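You operate a simulated robot arm through the tools that you are given. There is no shell and no other tool. Be economical: measure what you need, move in short steps, check, and stop when the job is done.

You are at the controls of a simulated robot arm. One attempt, no reset.

TASK
Put one of the eggs from the short worktop on top of the pesto jar.

The check looks at the end state, three seconds after you hand in, the way a careful person would. Anything else that was tipped, shoved, dropped, spilled or broken makes it a failure.

THE ROBOT
A 7-joint arm with a two-finger parallel gripper, fixed in place. Base frame: the origin is at the foot of the arm, x ahead of it, y to its left, z up; the work surface is at about z = 0. Lengths are in m, angles in degrees, forces in N, time in s.
With the tool pointing down near the work surface it reaches from about 0.24 to 0.62 m from the base axis. Its first joint turns from -66.0 to 66.0 degrees. Payload 2.6 kg.
The tool frame sits at the grasp point between the pads (the TCP): z along the fingers, y along the line on which they close. The tips reach 0.03 m beyond it. The gripper opens to 0.094 m. The fingers are 0.028 m wide and 0.01 m thick; the gripper's body (0.05 by 0.096 m) begins 0.055 m behind the TCP.
Orientation is that of the tool frame in the base frame, as [roll, pitch, yaw] about the fixed x, y, z axes, in that order (R = Rz(yaw) Ry(pitch) Rx(roll)). With the fingers straight down and closing along the base's y, the tool's x points along the base's -x, its y along +y and its z along -z.

THE INTERFACE
- The arm moves only by the tool move_arm. Its arguments are lists of equal length, an entry for each row: "delta_rot": the turn, a rotation vector about the base's x, y, z in degrees, a list of three; "offset": the shift along the base's x, y, z in m, a list of three; "jaw": the gripper command, from -1 (shut) to 1 (fully open), values between in proportion. In form: {"delta_rot": [[ax, ay, az], ...], "offset": [[x, y, z], ...], "jaw": [jaw, ...]}. A call has 1 to 20 rows; each row shifts and turns the commanded pose from where the row before left it. Each row takes 0.2 s and may step no farther than 0.05 m and 8.6 degrees from the row before; otherwise, or with a gripper value out of range, the whole call is refused. Where a pose cannot be reached the arm comes as near as it can. A force on the tool above 40 N (or 10 N above the force at the start of the call, whichever is more), or a blocked arm, ends the call early, and 0.2 s more pass. Each finger travels about 0.072 m/s and halts on what it meets, pressing with about 33 N; the grip force reading is that of the motor and also rises with nothing between the fingers. The clock runs only during rows and for 0.2 s after the last one: add rows that do not move to give the fingers time. It gives the time, the measured TCP pose, the force on the tool (base axes), the opening and the grip force at its end, in the units of the frame above (readings bear some noise), and new pictures: "views" is both (left out), scene, wrist or none.
- Cameras (640 x 400 px; columns grow to the right, rows downward): "scene" is fixed at [0.0266, 0.423, 0.5683]; the picture's right is [-0.85, -0.52, 0.00], its down [-0.27, 0.44, -0.85] and it looks along [0.45, -0.73, -0.52] (base axes); focal length 356 px, centre (320, 200). "wrist" rides on the gripper at [0.076, 0.014, -0.103] in the tool frame; the picture's right is [-0.18, 0.98, 0.00], its down [-0.75, -0.14, -0.64] and it looks along [-0.63, -0.12, 0.77] (tool axes); focal length 243 px, centre (320, 200). There is no depth. A picture from a camera that has moved, and an enlarged one, comes with that camera's place and axes in the base frame and with its lens.
- inspect(camera, box): a new picture of the part [left, top, right, bottom] of that camera's present view, enlarged. It takes no simulated time.
- finish_job(): hands the job in; it is judged then, once.

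Go step by step. Nothing tells you positions but the pictures and the camera data: compare them with the known pose of the tool, close in by small moves and look again before you grip or let go. The budget is 90 turns and 170 pictures, counting those below and the enlarged ones. Unless the task says otherwise, let go and move clear before handing in, and close with one line.

The tools are called as a command line: name --argument value ..., lists and objects as JSON in quotes. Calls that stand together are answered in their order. move_arm: Moves the arm, as the interface text tells. Its arguments: {"type":"object","properties":{"delta_rot":{"type":"array"},"offset":{"type":"array"},"jaw":{"type":"array"},"views":{"type":"string","enum":["both","scene","wrist","none"]}},"required":["delta_rot","offset","jaw"]} The other tools are called the same way: inspect (camera, box) takes an enlarged picture of a part of a camera's view; finish_job () hands the job in.

At the start:

```text
time_s: 0.0
tcp_pos: [0.4198, -0.0814, 0.3028]
tcp_rot: [180.0, 0.0, 180.0]
ft_force: [0.3, 0.2, 0.2]
grip_width: 0.094
grasp_force: 0.0
```

scene: 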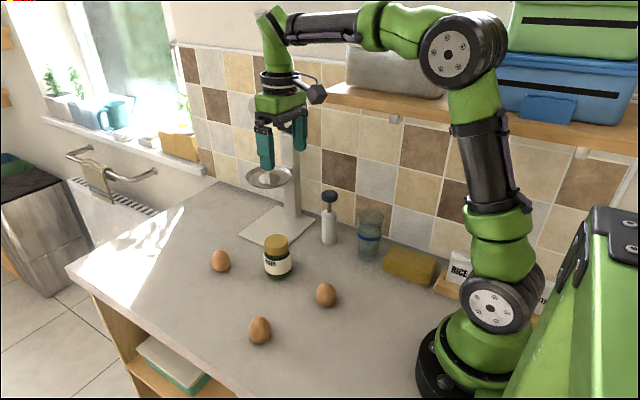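
wrist: 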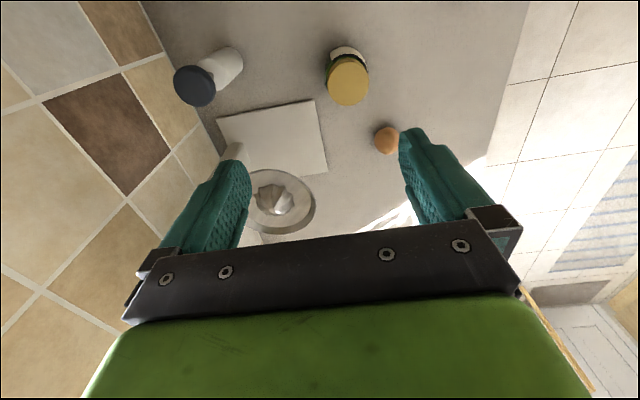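

The eggs appear to be near (0.35, 0.11), (0.29, -0.03) and (0.55, 0.01), and the jar near (0.44, -0.06) with its lid about 0.08 high. I'll look closer first.

inspect --camera "scene" --box '[200, 220, 360, 350]'

inspect --camera "wrist" --box '[300, 30, 420, 170]'

```text
3.08 times, centred on (280, 285) of scene
camera zoom: at [0.0266, 0.423, 0.5683], right [-0.85, -0.52, 0.0], down [-0.27, 0.44, -0.85], along [0.45, -0.73, -0.52], focal length 1095 px, centre (443, -62)
```

zoom: 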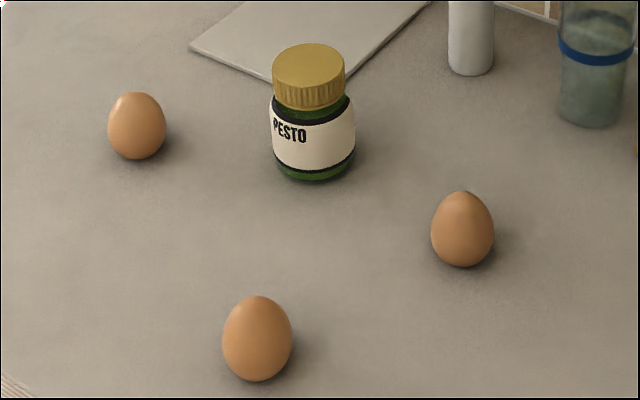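

```text
2.86 times, centred on (360, 100) of wrist
camera zoom: at [0.3434, -0.0678, 0.4045], right [0.18, 0.98, 0.0], down [0.75, -0.14, 0.64], along [0.63, -0.12, -0.77], focal length 693 px, centre (206, 486)
```

zoom: 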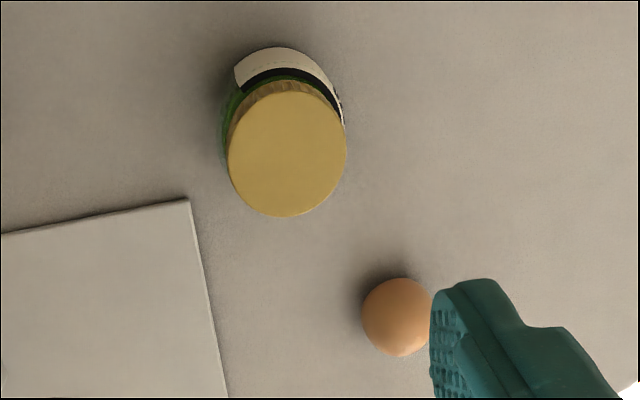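

Eggs stand upright on the worktop; the lid is flat, centred near (0.430, -0.050, 0.09). I'll go above the nearest free egg at (0.35, 0.109).

move_arm --delta_rot '[[0, 0, 0], [0, 0, 0], [0, 0, 0], [0, 0, 0], [0, 0, 0], [0, 0, 0]]' --offset '[[-0.014, 0.038, -0.02], [-0.014, 0.038, -0.02], [-0.014, 0.038, -0.02], [-0.014, 0.038, -0.02], [-0.014, 0.038, -0.02], [0, 0, -0.02]]' --jaw '[1, 1, 1, 1, 1, 1]'

```text
time_s: 1.4
tcp_pos: [0.348, 0.1127, 0.1838]
tcp_rot: [-180.0, -0.1, 179.9]
ft_force: [0.4, 0.5, 0.3]
grip_width: 0.0938
grasp_force: 0.1
camera wrist: at [0.2723, 0.1261, 0.2855], right [0.18, 0.98, 0.0], down [0.75, -0.14, 0.64], along [0.63, -0.12, -0.77], focal length 243 px, centre (320, 200)
```

scene: 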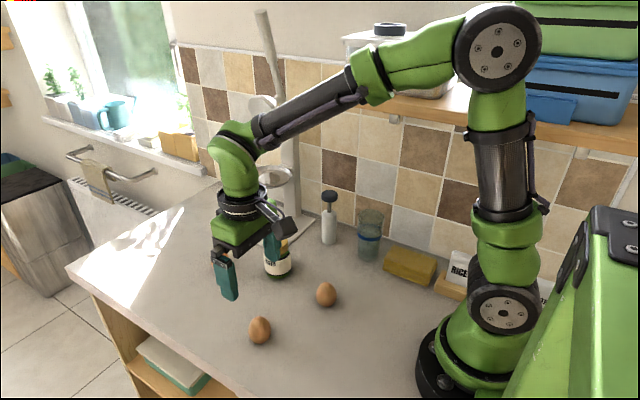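
wrist: 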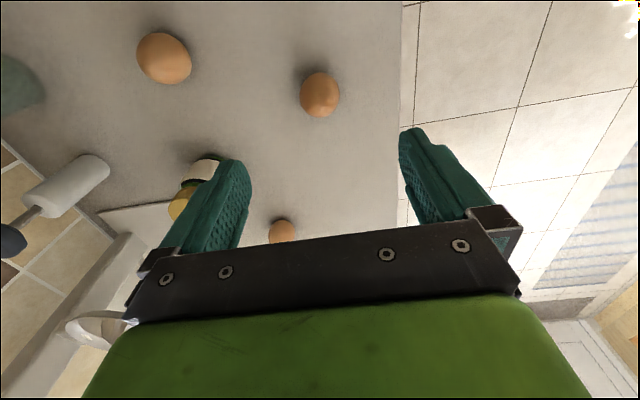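

The egg is at about (0.348, 0.110), almost under the TCP. I'll descend part way and check.

move_arm --delta_rot '[[0, 0, 0], [0, 0, 0], [0, 0, 0], [0, 0, 0]]' --offset '[[0, -0.002, -0.03], [0, 0, -0.03], [0, 0, -0.03], [0, 0, -0.015]]' --jaw '[1, 1, 1, 1]'

```text
time_s: 2.4
tcp_pos: [0.3492, 0.1064, 0.0773]
tcp_rot: [180.0, 0.0, -179.9]
ft_force: [-0.5, 0.3, 0.0]
grip_width: 0.0938
grasp_force: 0.0
camera wrist: at [0.274, 0.1201, 0.1791], right [0.18, 0.98, 0.0], down [0.75, -0.14, 0.64], along [0.63, -0.12, -0.77], focal length 243 px, centre (320, 200)
```

scene: 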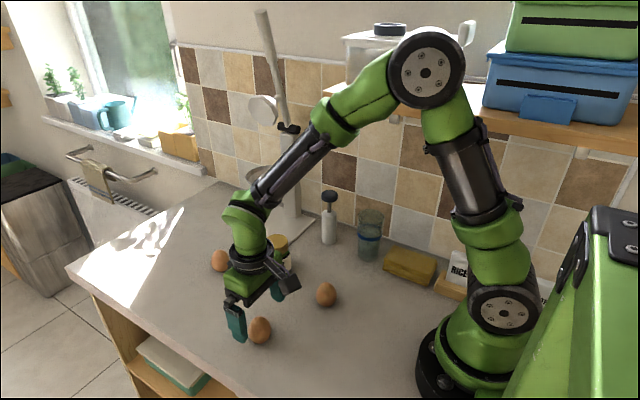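
wrist: 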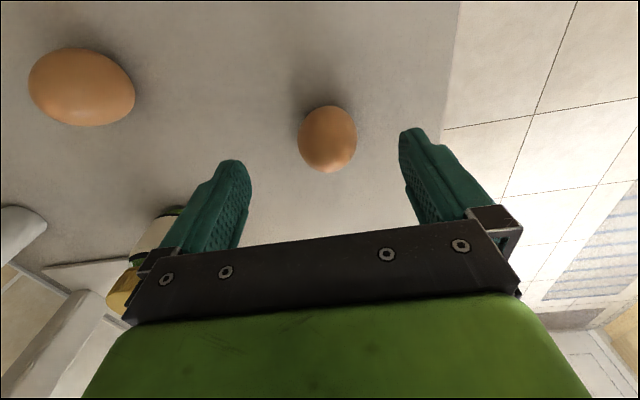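

The egg sits about 4 mm to +y and 2 mm to -x of the TCP. I'll correct for that and go down to the grasp height.

move_arm --delta_rot '[[0, 0, 0], [0, 0, 0], [0, 0, 0]]' --offset '[[-0.002, 0.003, -0.015], [0, 0, -0.015], [0, 0, -0.009]]' --jaw '[1, 1, 1]'

```text
time_s: 3.2
tcp_pos: [0.3474, 0.1084, 0.0377]
tcp_rot: [-179.9, 0.0, -179.8]
ft_force: [-1.1, -0.7, -0.6]
grip_width: 0.0937
grasp_force: 0.0
camera wrist: at [0.272, 0.1224, 0.1398], right [0.18, 0.98, 0.0], down [0.75, -0.14, 0.64], along [0.63, -0.12, -0.77], focal length 243 px, centre (320, 200)
```

scene: 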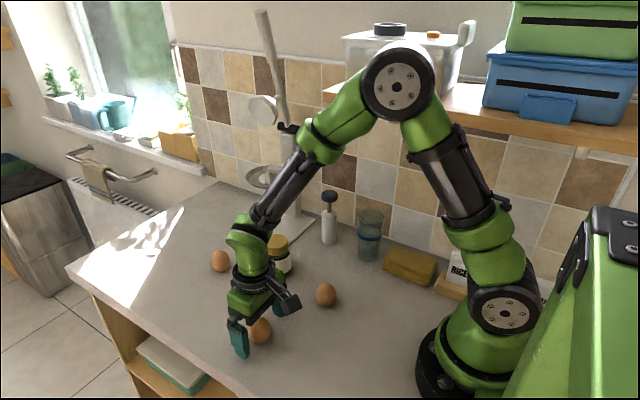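
wrist: 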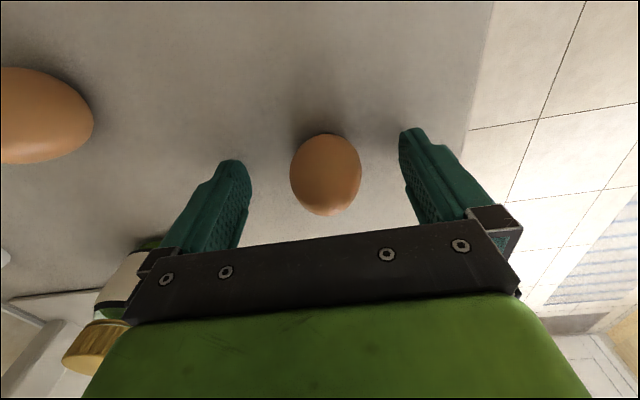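

The egg is within 3 mm of centre. I'll nudge over and close to just about the egg's width first, so as not to squeeze it hard.

move_arm --delta_rot '[[0, 0, 0], [0, 0, 0], [0, 0, 0], [0, 0, 0], [0, 0, 0]]' --offset '[[-0.001, 0.0025, 0], [0, 0, 0], [0, 0, 0], [0, 0, 0], [0, 0, 0]]' --jaw '[1, 0.4, 0.1, 0.0, -0.02]'

```text
time_s: 4.4
tcp_pos: [0.3485, 0.1109, 0.0383]
tcp_rot: [179.9, -0.1, -180.0]
ft_force: [1.0, -0.3, -0.9]
grip_width: 0.0461
grasp_force: 0.1
camera wrist: at [0.2713, 0.1249, 0.1403], right [0.18, 0.98, 0.0], down [0.75, -0.14, 0.64], along [0.63, -0.12, -0.77], focal length 243 px, centre (320, 200)
```

scene: 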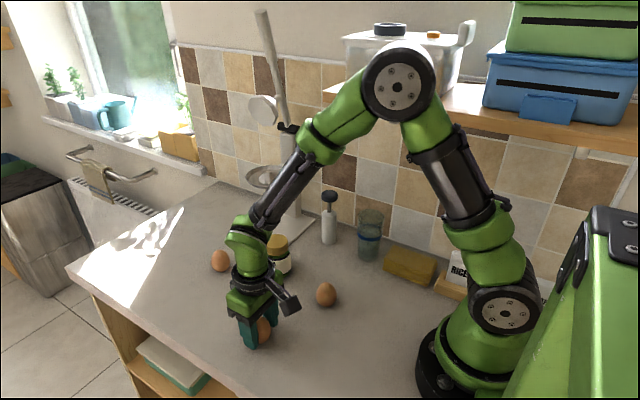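
wrist: 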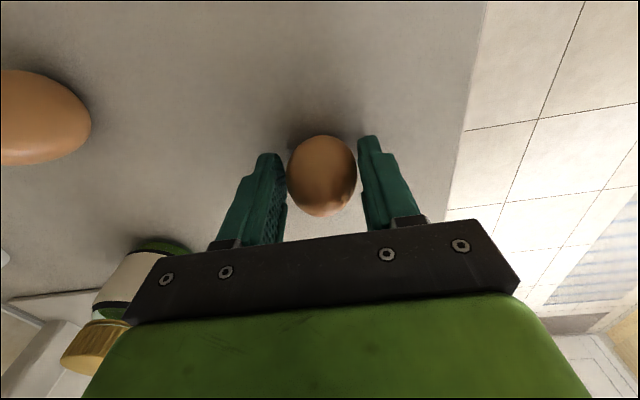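

The fingers straddle the egg evenly with about 2 mm of slack each side. I'll close in small steps.

move_arm --delta_rot '[[0, 0, 0], [0, 0, 0], [0, 0, 0]]' --offset '[[0, 0, 0], [0, 0, 0], [0, 0, 0]]' --jaw '[-0.06, -0.1, -0.14]' --views "wrist"

```text
time_s: 5.2
tcp_pos: [0.3469, 0.1103, 0.0385]
tcp_rot: [-180.0, -0.1, -180.0]
ft_force: [0.0, 0.6, -0.1]
grip_width: 0.0417
grasp_force: 7.8
camera wrist: at [0.2713, 0.1249, 0.1403], right [0.18, 0.98, 0.0], down [0.75, -0.14, 0.64], along [0.63, -0.12, -0.77], focal length 243 px, centre (320, 200)
```

wrist: 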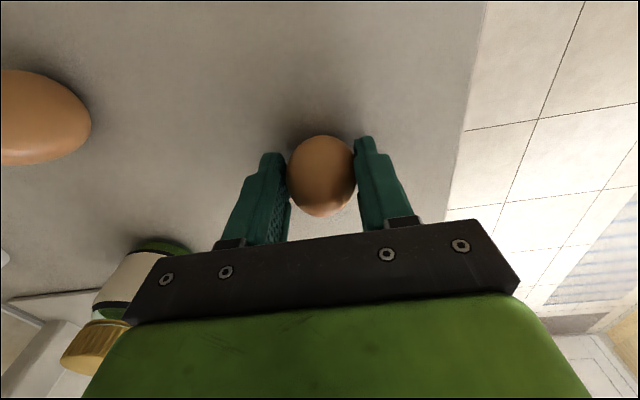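

The fingers hold the egg at 41.7 mm with a gentle 8 N. I'll lift slowly.

move_arm --delta_rot '[[0, 0, 0], [0, 0, 0], [0, 0, 0], [0, 0, 0], [0, 0, 0]]' --offset '[[0, 0, 0], [0, 0, 0.01], [0, 0, 0.02], [0, 0, 0.02], [0, 0, 0.02]]' --jaw '[-0.16, -0.16, -0.16, -0.16, -0.16]'

```text
time_s: 6.4
tcp_pos: [0.343, 0.1119, 0.11]
tcp_rot: [180.0, 0.0, -179.9]
ft_force: [-1.0, -0.6, -1.9]
grip_width: 0.0417
grasp_force: 7.7
camera wrist: at [0.2682, 0.1256, 0.2114], right [0.18, 0.98, 0.0], down [0.75, -0.14, 0.64], along [0.63, -0.12, -0.77], focal length 243 px, centre (320, 200)
```

scene: 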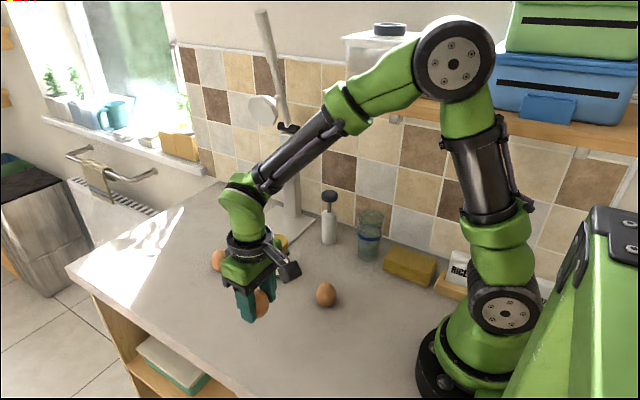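
wrist: 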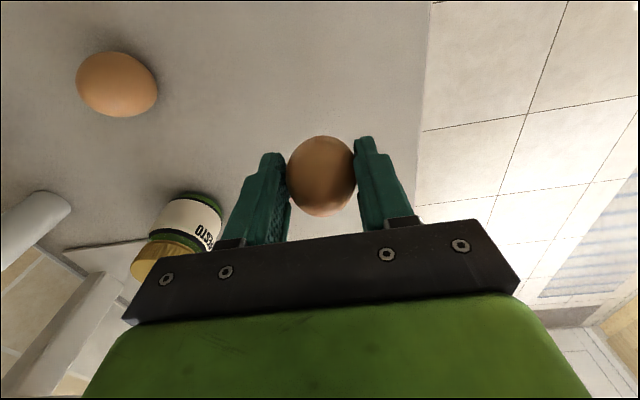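

The egg is held firmly. I'll raise it to about 0.20 and carry it over the jar, keeping the stand's cup (near 0.51, -0.15, 0.18) clear.

move_arm --delta_rot '[[0, 0, 0], [0, 0, 0], [0, 0, 0], [0, 0, 0], [0, 0, 0], [0, 0, 0], [0, 0, 0], [0, 0, 0], [0, 0, 0], [0, 0, 0], [0, 0, 0]]' --offset '[[0, 0, 0.025], [0, 0, 0.03], [0, 0, 0.025], [0.01, -0.02, 0.01], [0.013, -0.025, 0], [0.013, -0.025, 0], [0.013, -0.025, 0], [0.013, -0.025, 0], [0.013, -0.025, 0], [0.009, -0.016, 0], [0, 0, 0]]' --jaw '[-0.16, -0.16, -0.16, -0.16, -0.16, -0.16, -0.16, -0.16, -0.16, -0.16, -0.16]'

```text
time_s: 8.8
tcp_pos: [0.4318, -0.0508, 0.2016]
tcp_rot: [-180.0, 0.0, -180.0]
ft_force: [-0.3, 0.2, -0.4]
grip_width: 0.0418
grasp_force: 7.7
camera wrist: at [0.3557, -0.0367, 0.3032], right [0.18, 0.98, 0.0], down [0.75, -0.14, 0.64], along [0.63, -0.12, -0.77], focal length 243 px, centre (320, 200)
```

scene: 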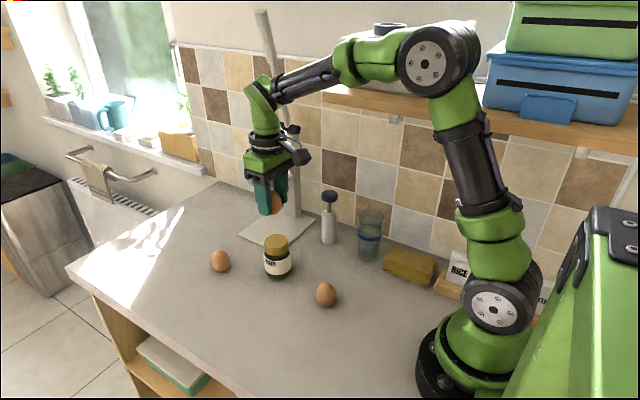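
wrist: 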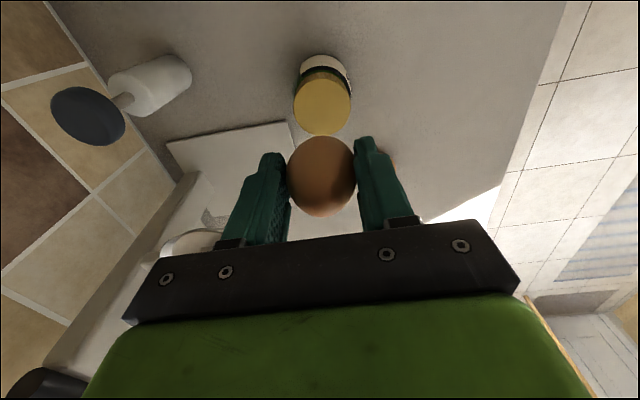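

The egg is above the jar. I'll zoom in to fix the lid's position and check the stand's cup.

inspect --camera "wrist" --box '[260, 40, 400, 230]'

inspect --camera "scene" --box '[220, 140, 340, 290]'

```text
2.11 times, centred on (330, 135) of wrist
camera zoom: at [0.3557, -0.0367, 0.3032], right [0.18, 0.98, 0.0], down [0.75, -0.14, 0.64], along [0.63, -0.12, -0.77], focal length 511 px, centre (299, 337)
```

zoom: 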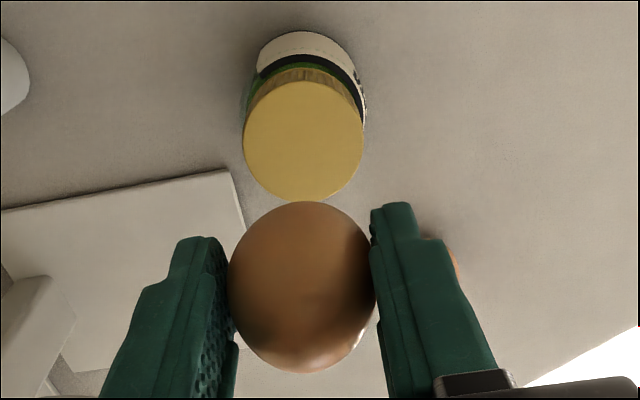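

```text
2.67 times, centred on (280, 215) of scene
camera zoom: at [0.0266, 0.423, 0.5683], right [-0.85, -0.52, 0.0], down [-0.27, 0.44, -0.85], along [0.45, -0.73, -0.52], focal length 949 px, centre (427, 160)
```

zoom: 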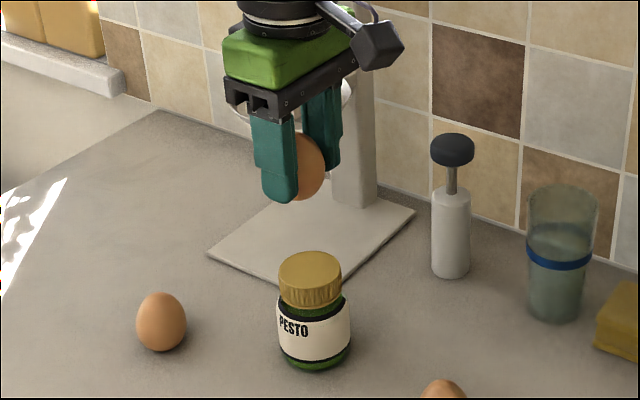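

The lid centre works out at about (0.4285, -0.0495, 0.09) and the egg centre at (0.4305, -0.050). I'll shift 2 mm and lower to just above the lid.

move_arm --delta_rot '[[0, 0, 0], [0, 0, 0], [0, 0, 0], [0, 0, 0], [0, 0, 0]]' --offset '[[-0.002, 0.0, -0.015], [0, 0, -0.018], [0, 0, -0.018], [0, 0, -0.012], [0, 0, 0]]' --jaw '[-0.16, -0.16, -0.16, -0.16, -0.16]'

inspect --camera "scene" --box '[230, 170, 330, 290]'

```text
time_s: 10.0
tcp_pos: [0.4285, -0.0471, 0.1342]
tcp_rot: [180.0, 0.0, -180.0]
ft_force: [-0.5, 0.3, -1.2]
grip_width: 0.0416
grasp_force: 8.2
camera wrist: at [0.352, -0.0339, 0.2373], right [0.18, 0.98, 0.0], down [0.75, -0.14, 0.64], along [0.63, -0.12, -0.77], focal length 243 px, centre (320, 200)
```

scene: 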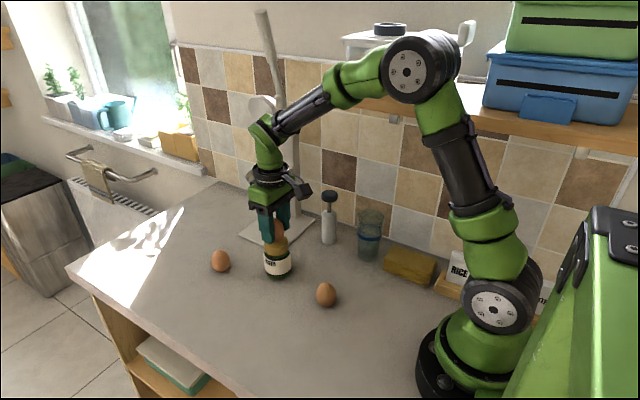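
wrist: 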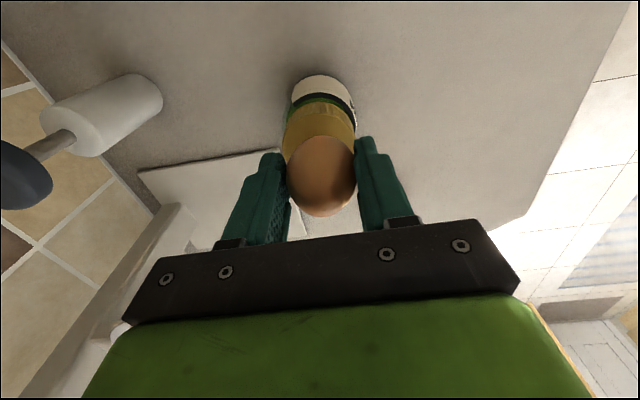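

```text
3.33 times, centred on (280, 230) of scene
camera zoom: at [0.0266, 0.423, 0.5683], right [-0.85, -0.52, 0.0], down [-0.27, 0.44, -0.85], along [0.45, -0.73, -0.52], focal length 1186 px, centre (453, 100)
```

zoom: 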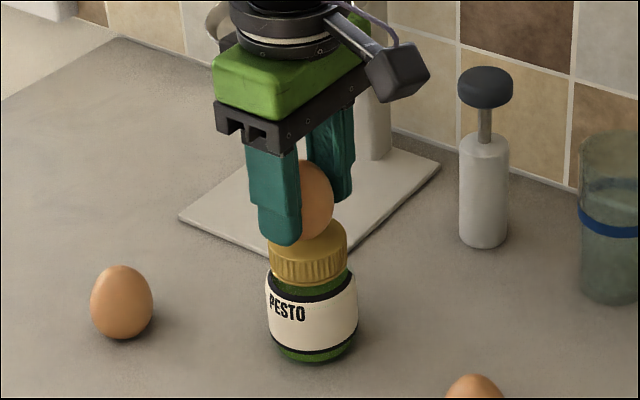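

The egg is just above the lid. I'll zoom the wrist view to check centring before the last few millimetres.

inspect --camera "wrist" --box '[270, 60, 380, 230]'

```text
2.35 times, centred on (325, 145) of wrist
camera zoom: at [0.352, -0.0339, 0.2373], right [0.18, 0.98, 0.0], down [0.75, -0.14, 0.64], along [0.63, -0.12, -0.77], focal length 571 px, centre (308, 329)
```

zoom: 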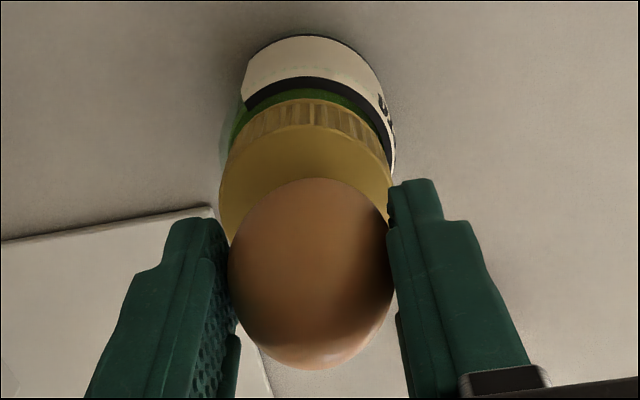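

Centring is within 1–2 mm. I'll apply a small correction and lower in 1 mm steps, watching the vertical force.

move_arm --delta_rot '[[0, 0, 0], [0, 0, 0], [0, 0, 0]]' --offset '[[0.001, -0.0015, -0.001], [0, 0, -0.001], [0, 0, -0.001]]' --jaw '[-0.16, -0.16, -0.16]' --views "none"

inspect --camera "scene" --box '[255, 200, 305, 260]'

```text
time_s: 10.8
tcp_pos: [0.4277, -0.0494, 0.1322]
tcp_rot: [180.0, 0.0, -179.9]
ft_force: [-0.1, -0.1, -0.1]
grip_width: 0.0418
grasp_force: 7.9
```

```text
6.67 times, centred on (280, 230) of scene
camera zoom: at [0.0266, 0.423, 0.5683], right [-0.85, -0.52, 0.0], down [-0.27, 0.44, -0.85], along [0.45, -0.73, -0.52], focal length 2372 px, centre (587, 0)
```

zoom: 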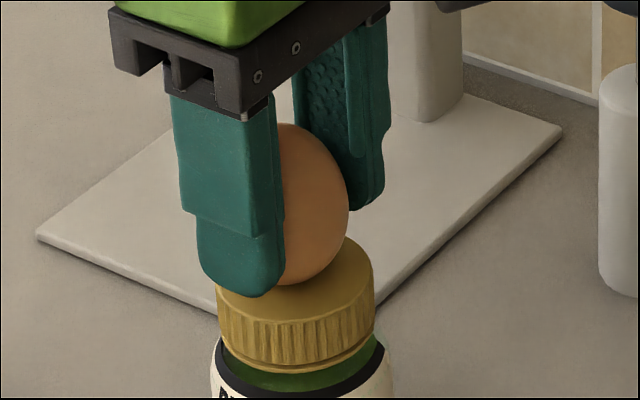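

No contact force yet. I'll keep lowering in 1 mm steps.

move_arm --delta_rot '[[0, 0, 0], [0, 0, 0], [0, 0, 0]]' --offset '[[0, 0, -0.001], [0, 0, -0.001], [0, 0, 0]]' --jaw '[-0.16, -0.16, -0.16]' --views "none"

```text
time_s: 11.6
tcp_pos: [0.4289, -0.0511, 0.1299]
tcp_rot: [180.0, 0.0, -180.0]
ft_force: [0.1, -0.8, -0.6]
grip_width: 0.0415
grasp_force: 8.1
```

move_arm --delta_rot '[[0, 0, 0], [0, 0, 0]]' --offset '[[0, 0, -0.001], [0, 0, 0]]' --jaw '[-0.16, -0.16]' --views "none"

inspect --camera "scene" --box '[255, 200, 305, 260]'

```text
time_s: 12.2
tcp_pos: [0.4292, -0.0495, 0.1285]
tcp_rot: [-179.9, 0.0, 180.0]
ft_force: [0.1, 0.5, -0.8]
grip_width: 0.0418
grasp_force: 8.6
```

```text
6.67 times, centred on (280, 230) of scene
camera zoom: at [0.0266, 0.423, 0.5683], right [-0.85, -0.52, 0.0], down [-0.27, 0.44, -0.85], along [0.45, -0.73, -0.52], focal length 2372 px, centre (587, 0)
```

zoom: 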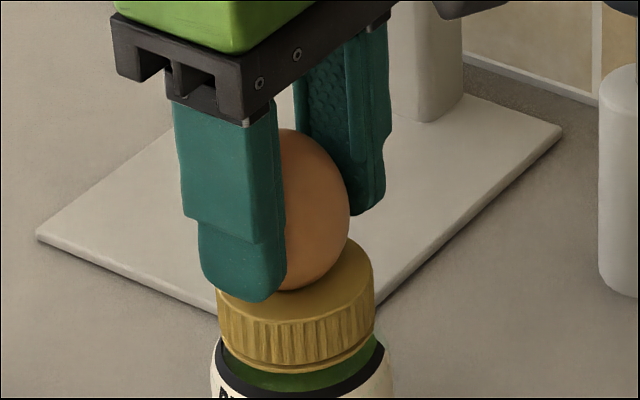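

It looks almost in contact. I'll continue.

move_arm --delta_rot '[[0, 0, 0], [0, 0, 0]]' --offset '[[0, 0, -0.001], [0, 0, 0]]' --jaw '[-0.16, -0.16]' --views "none"

```text
time_s: 12.8
tcp_pos: [0.4294, -0.0504, 0.1282]
tcp_rot: [-180.0, 0.0, -180.0]
ft_force: [-0.7, -0.3, -0.1]
grip_width: 0.0421
grasp_force: 8.1
```

move_arm --delta_rot '[[0, 0, 0], [0, 0, 0]]' --offset '[[0, 0, -0.001], [0, 0, 0]]' --jaw '[-0.16, -0.16]' --views "none"

```text
time_s: 13.4
tcp_pos: [0.4285, -0.051, 0.1272]
tcp_rot: [-180.0, 0.2, -179.9]
ft_force: [-1.6, 1.0, 5.6]
grip_width: 0.0419
grasp_force: 7.8
```

Contact: the vertical force rose to 5.6 N. I'll check centring from both cameras before letting go.

inspect --camera "wrist" --box '[270, 60, 380, 230]'

inspect --camera "scene" --box '[225, 160, 335, 290]'

```text
2.35 times, centred on (325, 145) of wrist
camera zoom: at [0.3541, -0.0366, 0.23], right [0.18, 0.98, 0.0], down [0.75, -0.14, 0.64], along [0.63, -0.12, -0.77], focal length 571 px, centre (308, 329)
```

zoom: 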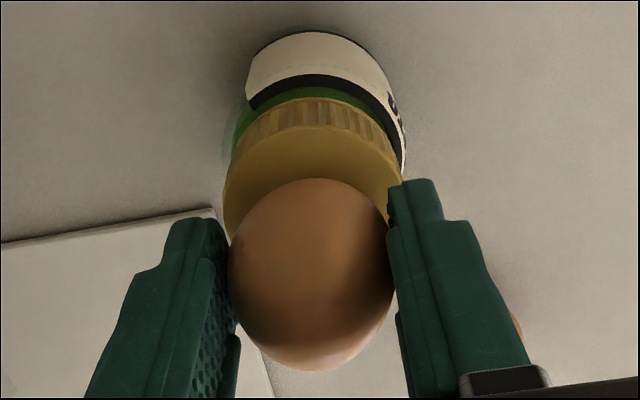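

```text
3.08 times, centred on (280, 225) of scene
camera zoom: at [0.0266, 0.423, 0.5683], right [-0.85, -0.52, 0.0], down [-0.27, 0.44, -0.85], along [0.45, -0.73, -0.52], focal length 1095 px, centre (443, 123)
```

zoom: 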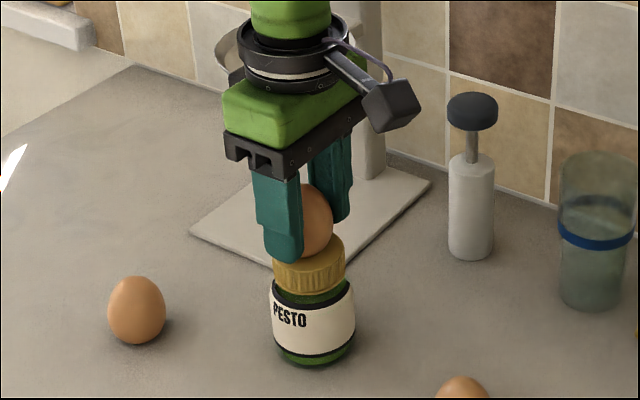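

The egg is centred and resting on the lid. I'll relieve the pressure slightly and open slowly.

move_arm --delta_rot '[[0, 0, 0], [0, 0, 0], [0, 0, 0], [0, 0, 0], [0, 0, 0], [0, 0, 0], [0, 0, 0], [0, 0, 0]]' --offset '[[0, 0, 0.0004], [0, 0, 0], [0, 0, 0], [0, 0, 0], [0, 0, 0], [0, 0, 0], [0, 0, 0], [0, 0, 0]]' --jaw '[-0.15, -0.13, -0.11, -0.09, -0.07, -0.04, 0.0, 0.0]'

inspect --camera "scene" --box '[255, 200, 305, 260]'

```text
time_s: 15.2
tcp_pos: [0.4284, -0.0498, 0.1283]
tcp_rot: [-180.0, -0.1, 180.0]
ft_force: [-0.3, 0.0, 0.6]
grip_width: 0.047
grasp_force: 0.0
camera wrist: at [0.3533, -0.0364, 0.2302], right [0.18, 0.98, 0.0], down [0.75, -0.14, 0.64], along [0.63, -0.12, -0.77], focal length 243 px, centre (320, 200)
```

scene: 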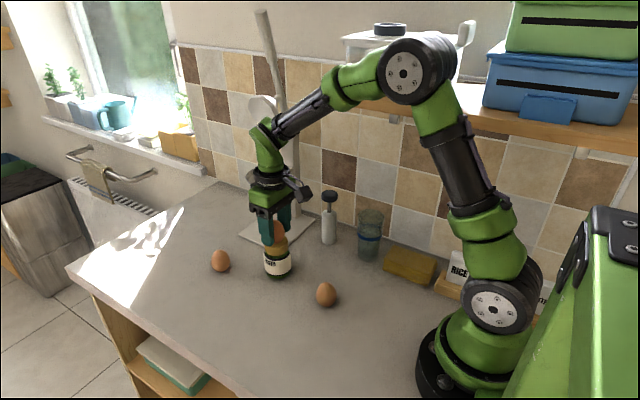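
wrist: 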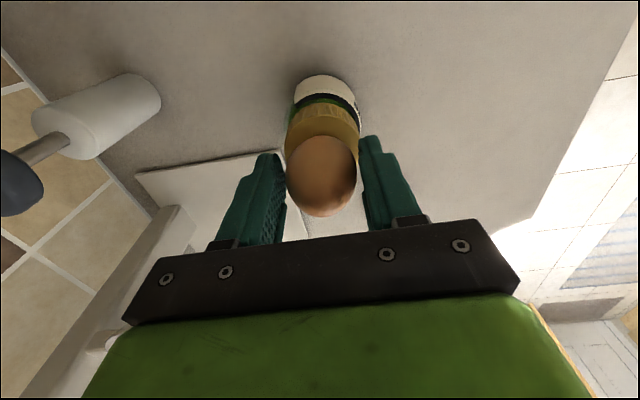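

```text
6.67 times, centred on (280, 230) of scene
camera zoom: at [0.0266, 0.423, 0.5683], right [-0.85, -0.52, 0.0], down [-0.27, 0.44, -0.85], along [0.45, -0.73, -0.52], focal length 2372 px, centre (587, 0)
```

zoom: 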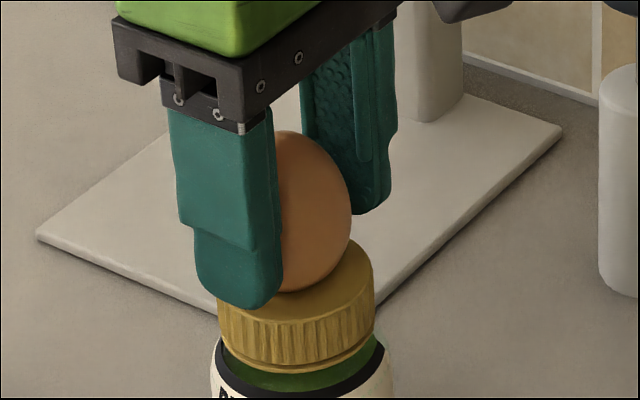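

The egg stands, possibly still touching the -y finger. I'll open a little more, slowly, and see if it stays put.

move_arm --delta_rot '[[0, 0, 0], [0, 0, 0], [0, 0, 0], [0, 0, 0], [0, 0, 0]]' --offset '[[0, -0.0005, 0], [0, -0.0005, 0], [0, 0, 0], [0, 0, 0], [0, 0, 0]]' --jaw '[0.02, 0.04, 0.06, 0.08, 0.08]' --views "wrist"

inspect --camera "scene" --box '[255, 200, 305, 260]'

```text
time_s: 16.4
tcp_pos: [0.4282, -0.0513, 0.1282]
tcp_rot: [179.9, 0.0, 180.0]
ft_force: [0.1, 0.3, -0.2]
grip_width: 0.0511
grasp_force: 0.0
camera wrist: at [0.3535, -0.0371, 0.2294], right [0.18, 0.98, 0.0], down [0.75, -0.14, 0.64], along [0.63, -0.12, -0.77], focal length 243 px, centre (320, 200)
```

wrist: 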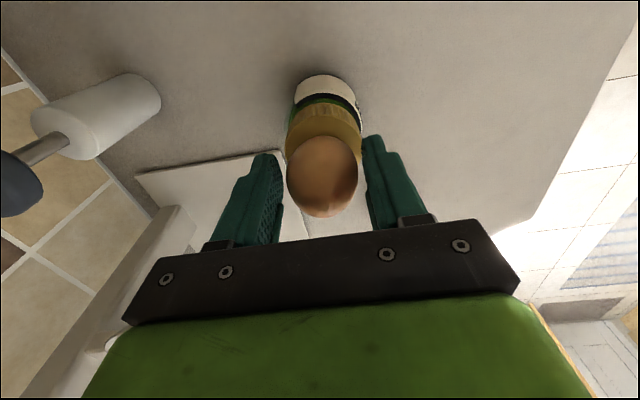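

```text
6.67 times, centred on (280, 230) of scene
camera zoom: at [0.0266, 0.423, 0.5683], right [-0.85, -0.52, 0.0], down [-0.27, 0.44, -0.85], along [0.45, -0.73, -0.52], focal length 2372 px, centre (587, 0)
```

zoom: 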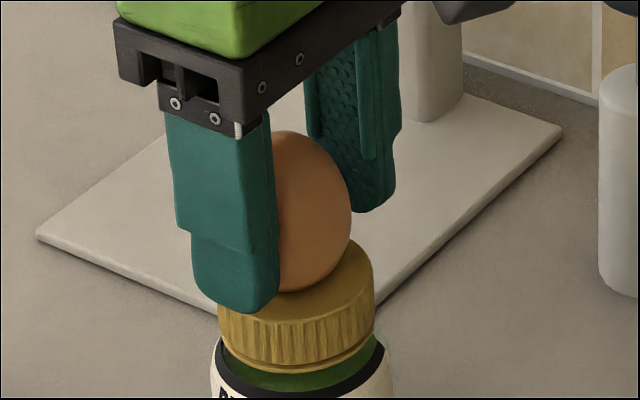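

The egg stands freely and hasn't moved. I'll open to about 0.07 and raise straight up.

move_arm --delta_rot '[[0, 0, 0], [0, 0, 0], [0, 0, 0], [0, 0, 0], [0, 0, 0], [0, 0, 0], [0, 0, 0], [0, 0, 0], [0, 0, 0]]' --offset '[[0, 0, 0], [0, 0, 0], [0, 0, 0], [0, 0, 0.01], [0, 0, 0.02], [0, 0, 0.03], [0, 0, 0.03], [0, 0, 0.03], [0, 0, 0.02]]' --jaw '[0.2, 0.35, 0.5, 0.5, 0.5, 0.5, 0.5, 0.5, 0.5]'

inspect --camera "scene" --box '[200, 180, 350, 320]'

```text
time_s: 18.4
tcp_pos: [0.4287, -0.0541, 0.269]
tcp_rot: [-180.0, 0.0, 180.0]
ft_force: [-0.4, -0.4, 0.7]
grip_width: 0.0706
grasp_force: 0.0
camera wrist: at [0.3527, -0.039, 0.3712], right [0.18, 0.98, 0.0], down [0.75, -0.14, 0.64], along [0.63, -0.12, -0.77], focal length 243 px, centre (320, 200)
```

scene: 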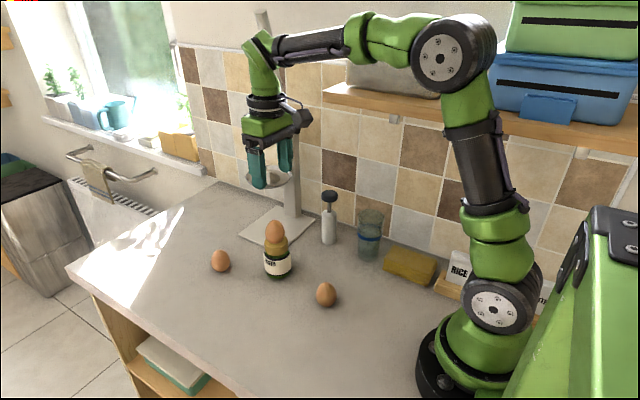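
wrist: 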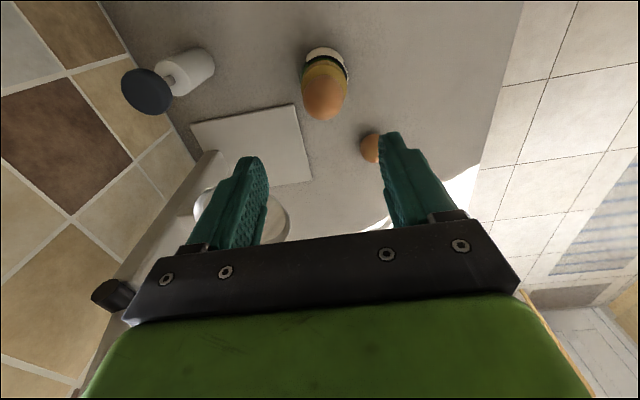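

```text
2.86 times, centred on (275, 250) of scene
camera zoom: at [0.0266, 0.423, 0.5683], right [-0.85, -0.52, 0.0], down [-0.27, 0.44, -0.85], along [0.45, -0.73, -0.52], focal length 1017 px, centre (449, 57)
```

zoom: 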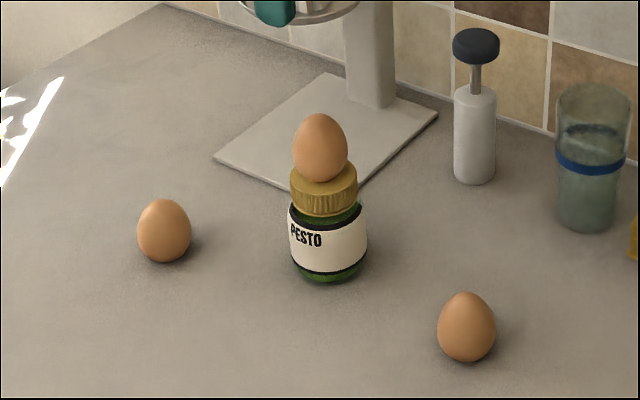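

The egg stands on the lid and the gripper is clear. I'll wait two seconds to be sure it is stable.

move_arm --delta_rot '[[0, 0, 0], [0, 0, 0], [0, 0, 0], [0, 0, 0], [0, 0, 0], [0, 0, 0], [0, 0, 0], [0, 0, 0], [0, 0, 0], [0, 0, 0]]' --offset '[[0, 0, 0], [0, 0, 0], [0, 0, 0], [0, 0, 0], [0, 0, 0], [0, 0, 0], [0, 0, 0], [0, 0, 0], [0, 0, 0], [0, 0, 0]]' --jaw '[0.5, 0.5, 0.5, 0.5, 0.5, 0.5, 0.5, 0.5, 0.5, 0.5]' --views "none"

inspect --camera "scene" --box '[200, 180, 350, 320]'

```text
time_s: 20.6
tcp_pos: [0.4293, -0.052, 0.2693]
tcp_rot: [-180.0, -0.1, 179.9]
ft_force: [-1.1, 0.1, -0.2]
grip_width: 0.0705
grasp_force: 0.0
```

```text
2.86 times, centred on (275, 250) of scene
camera zoom: at [0.0266, 0.423, 0.5683], right [-0.85, -0.52, 0.0], down [-0.27, 0.44, -0.85], along [0.45, -0.73, -0.52], focal length 1017 px, centre (449, 57)
```

zoom: 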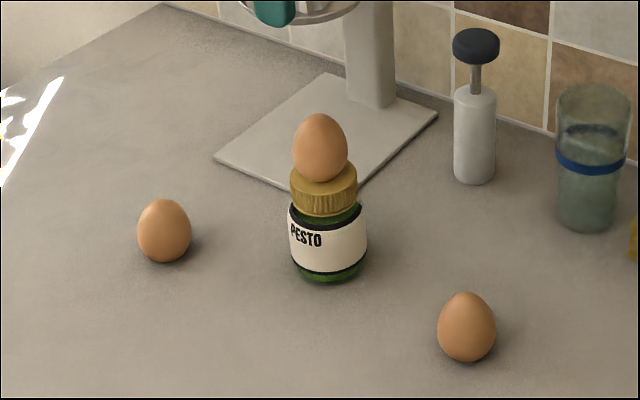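

The egg hasn't moved in two seconds and nothing else was disturbed, so I'm handing in.

finish_job

```text
The job is handed in.
```

One egg is standing on the pesto jar's lid; the gripper has let go and moved clear, and nothing else was disturbed.
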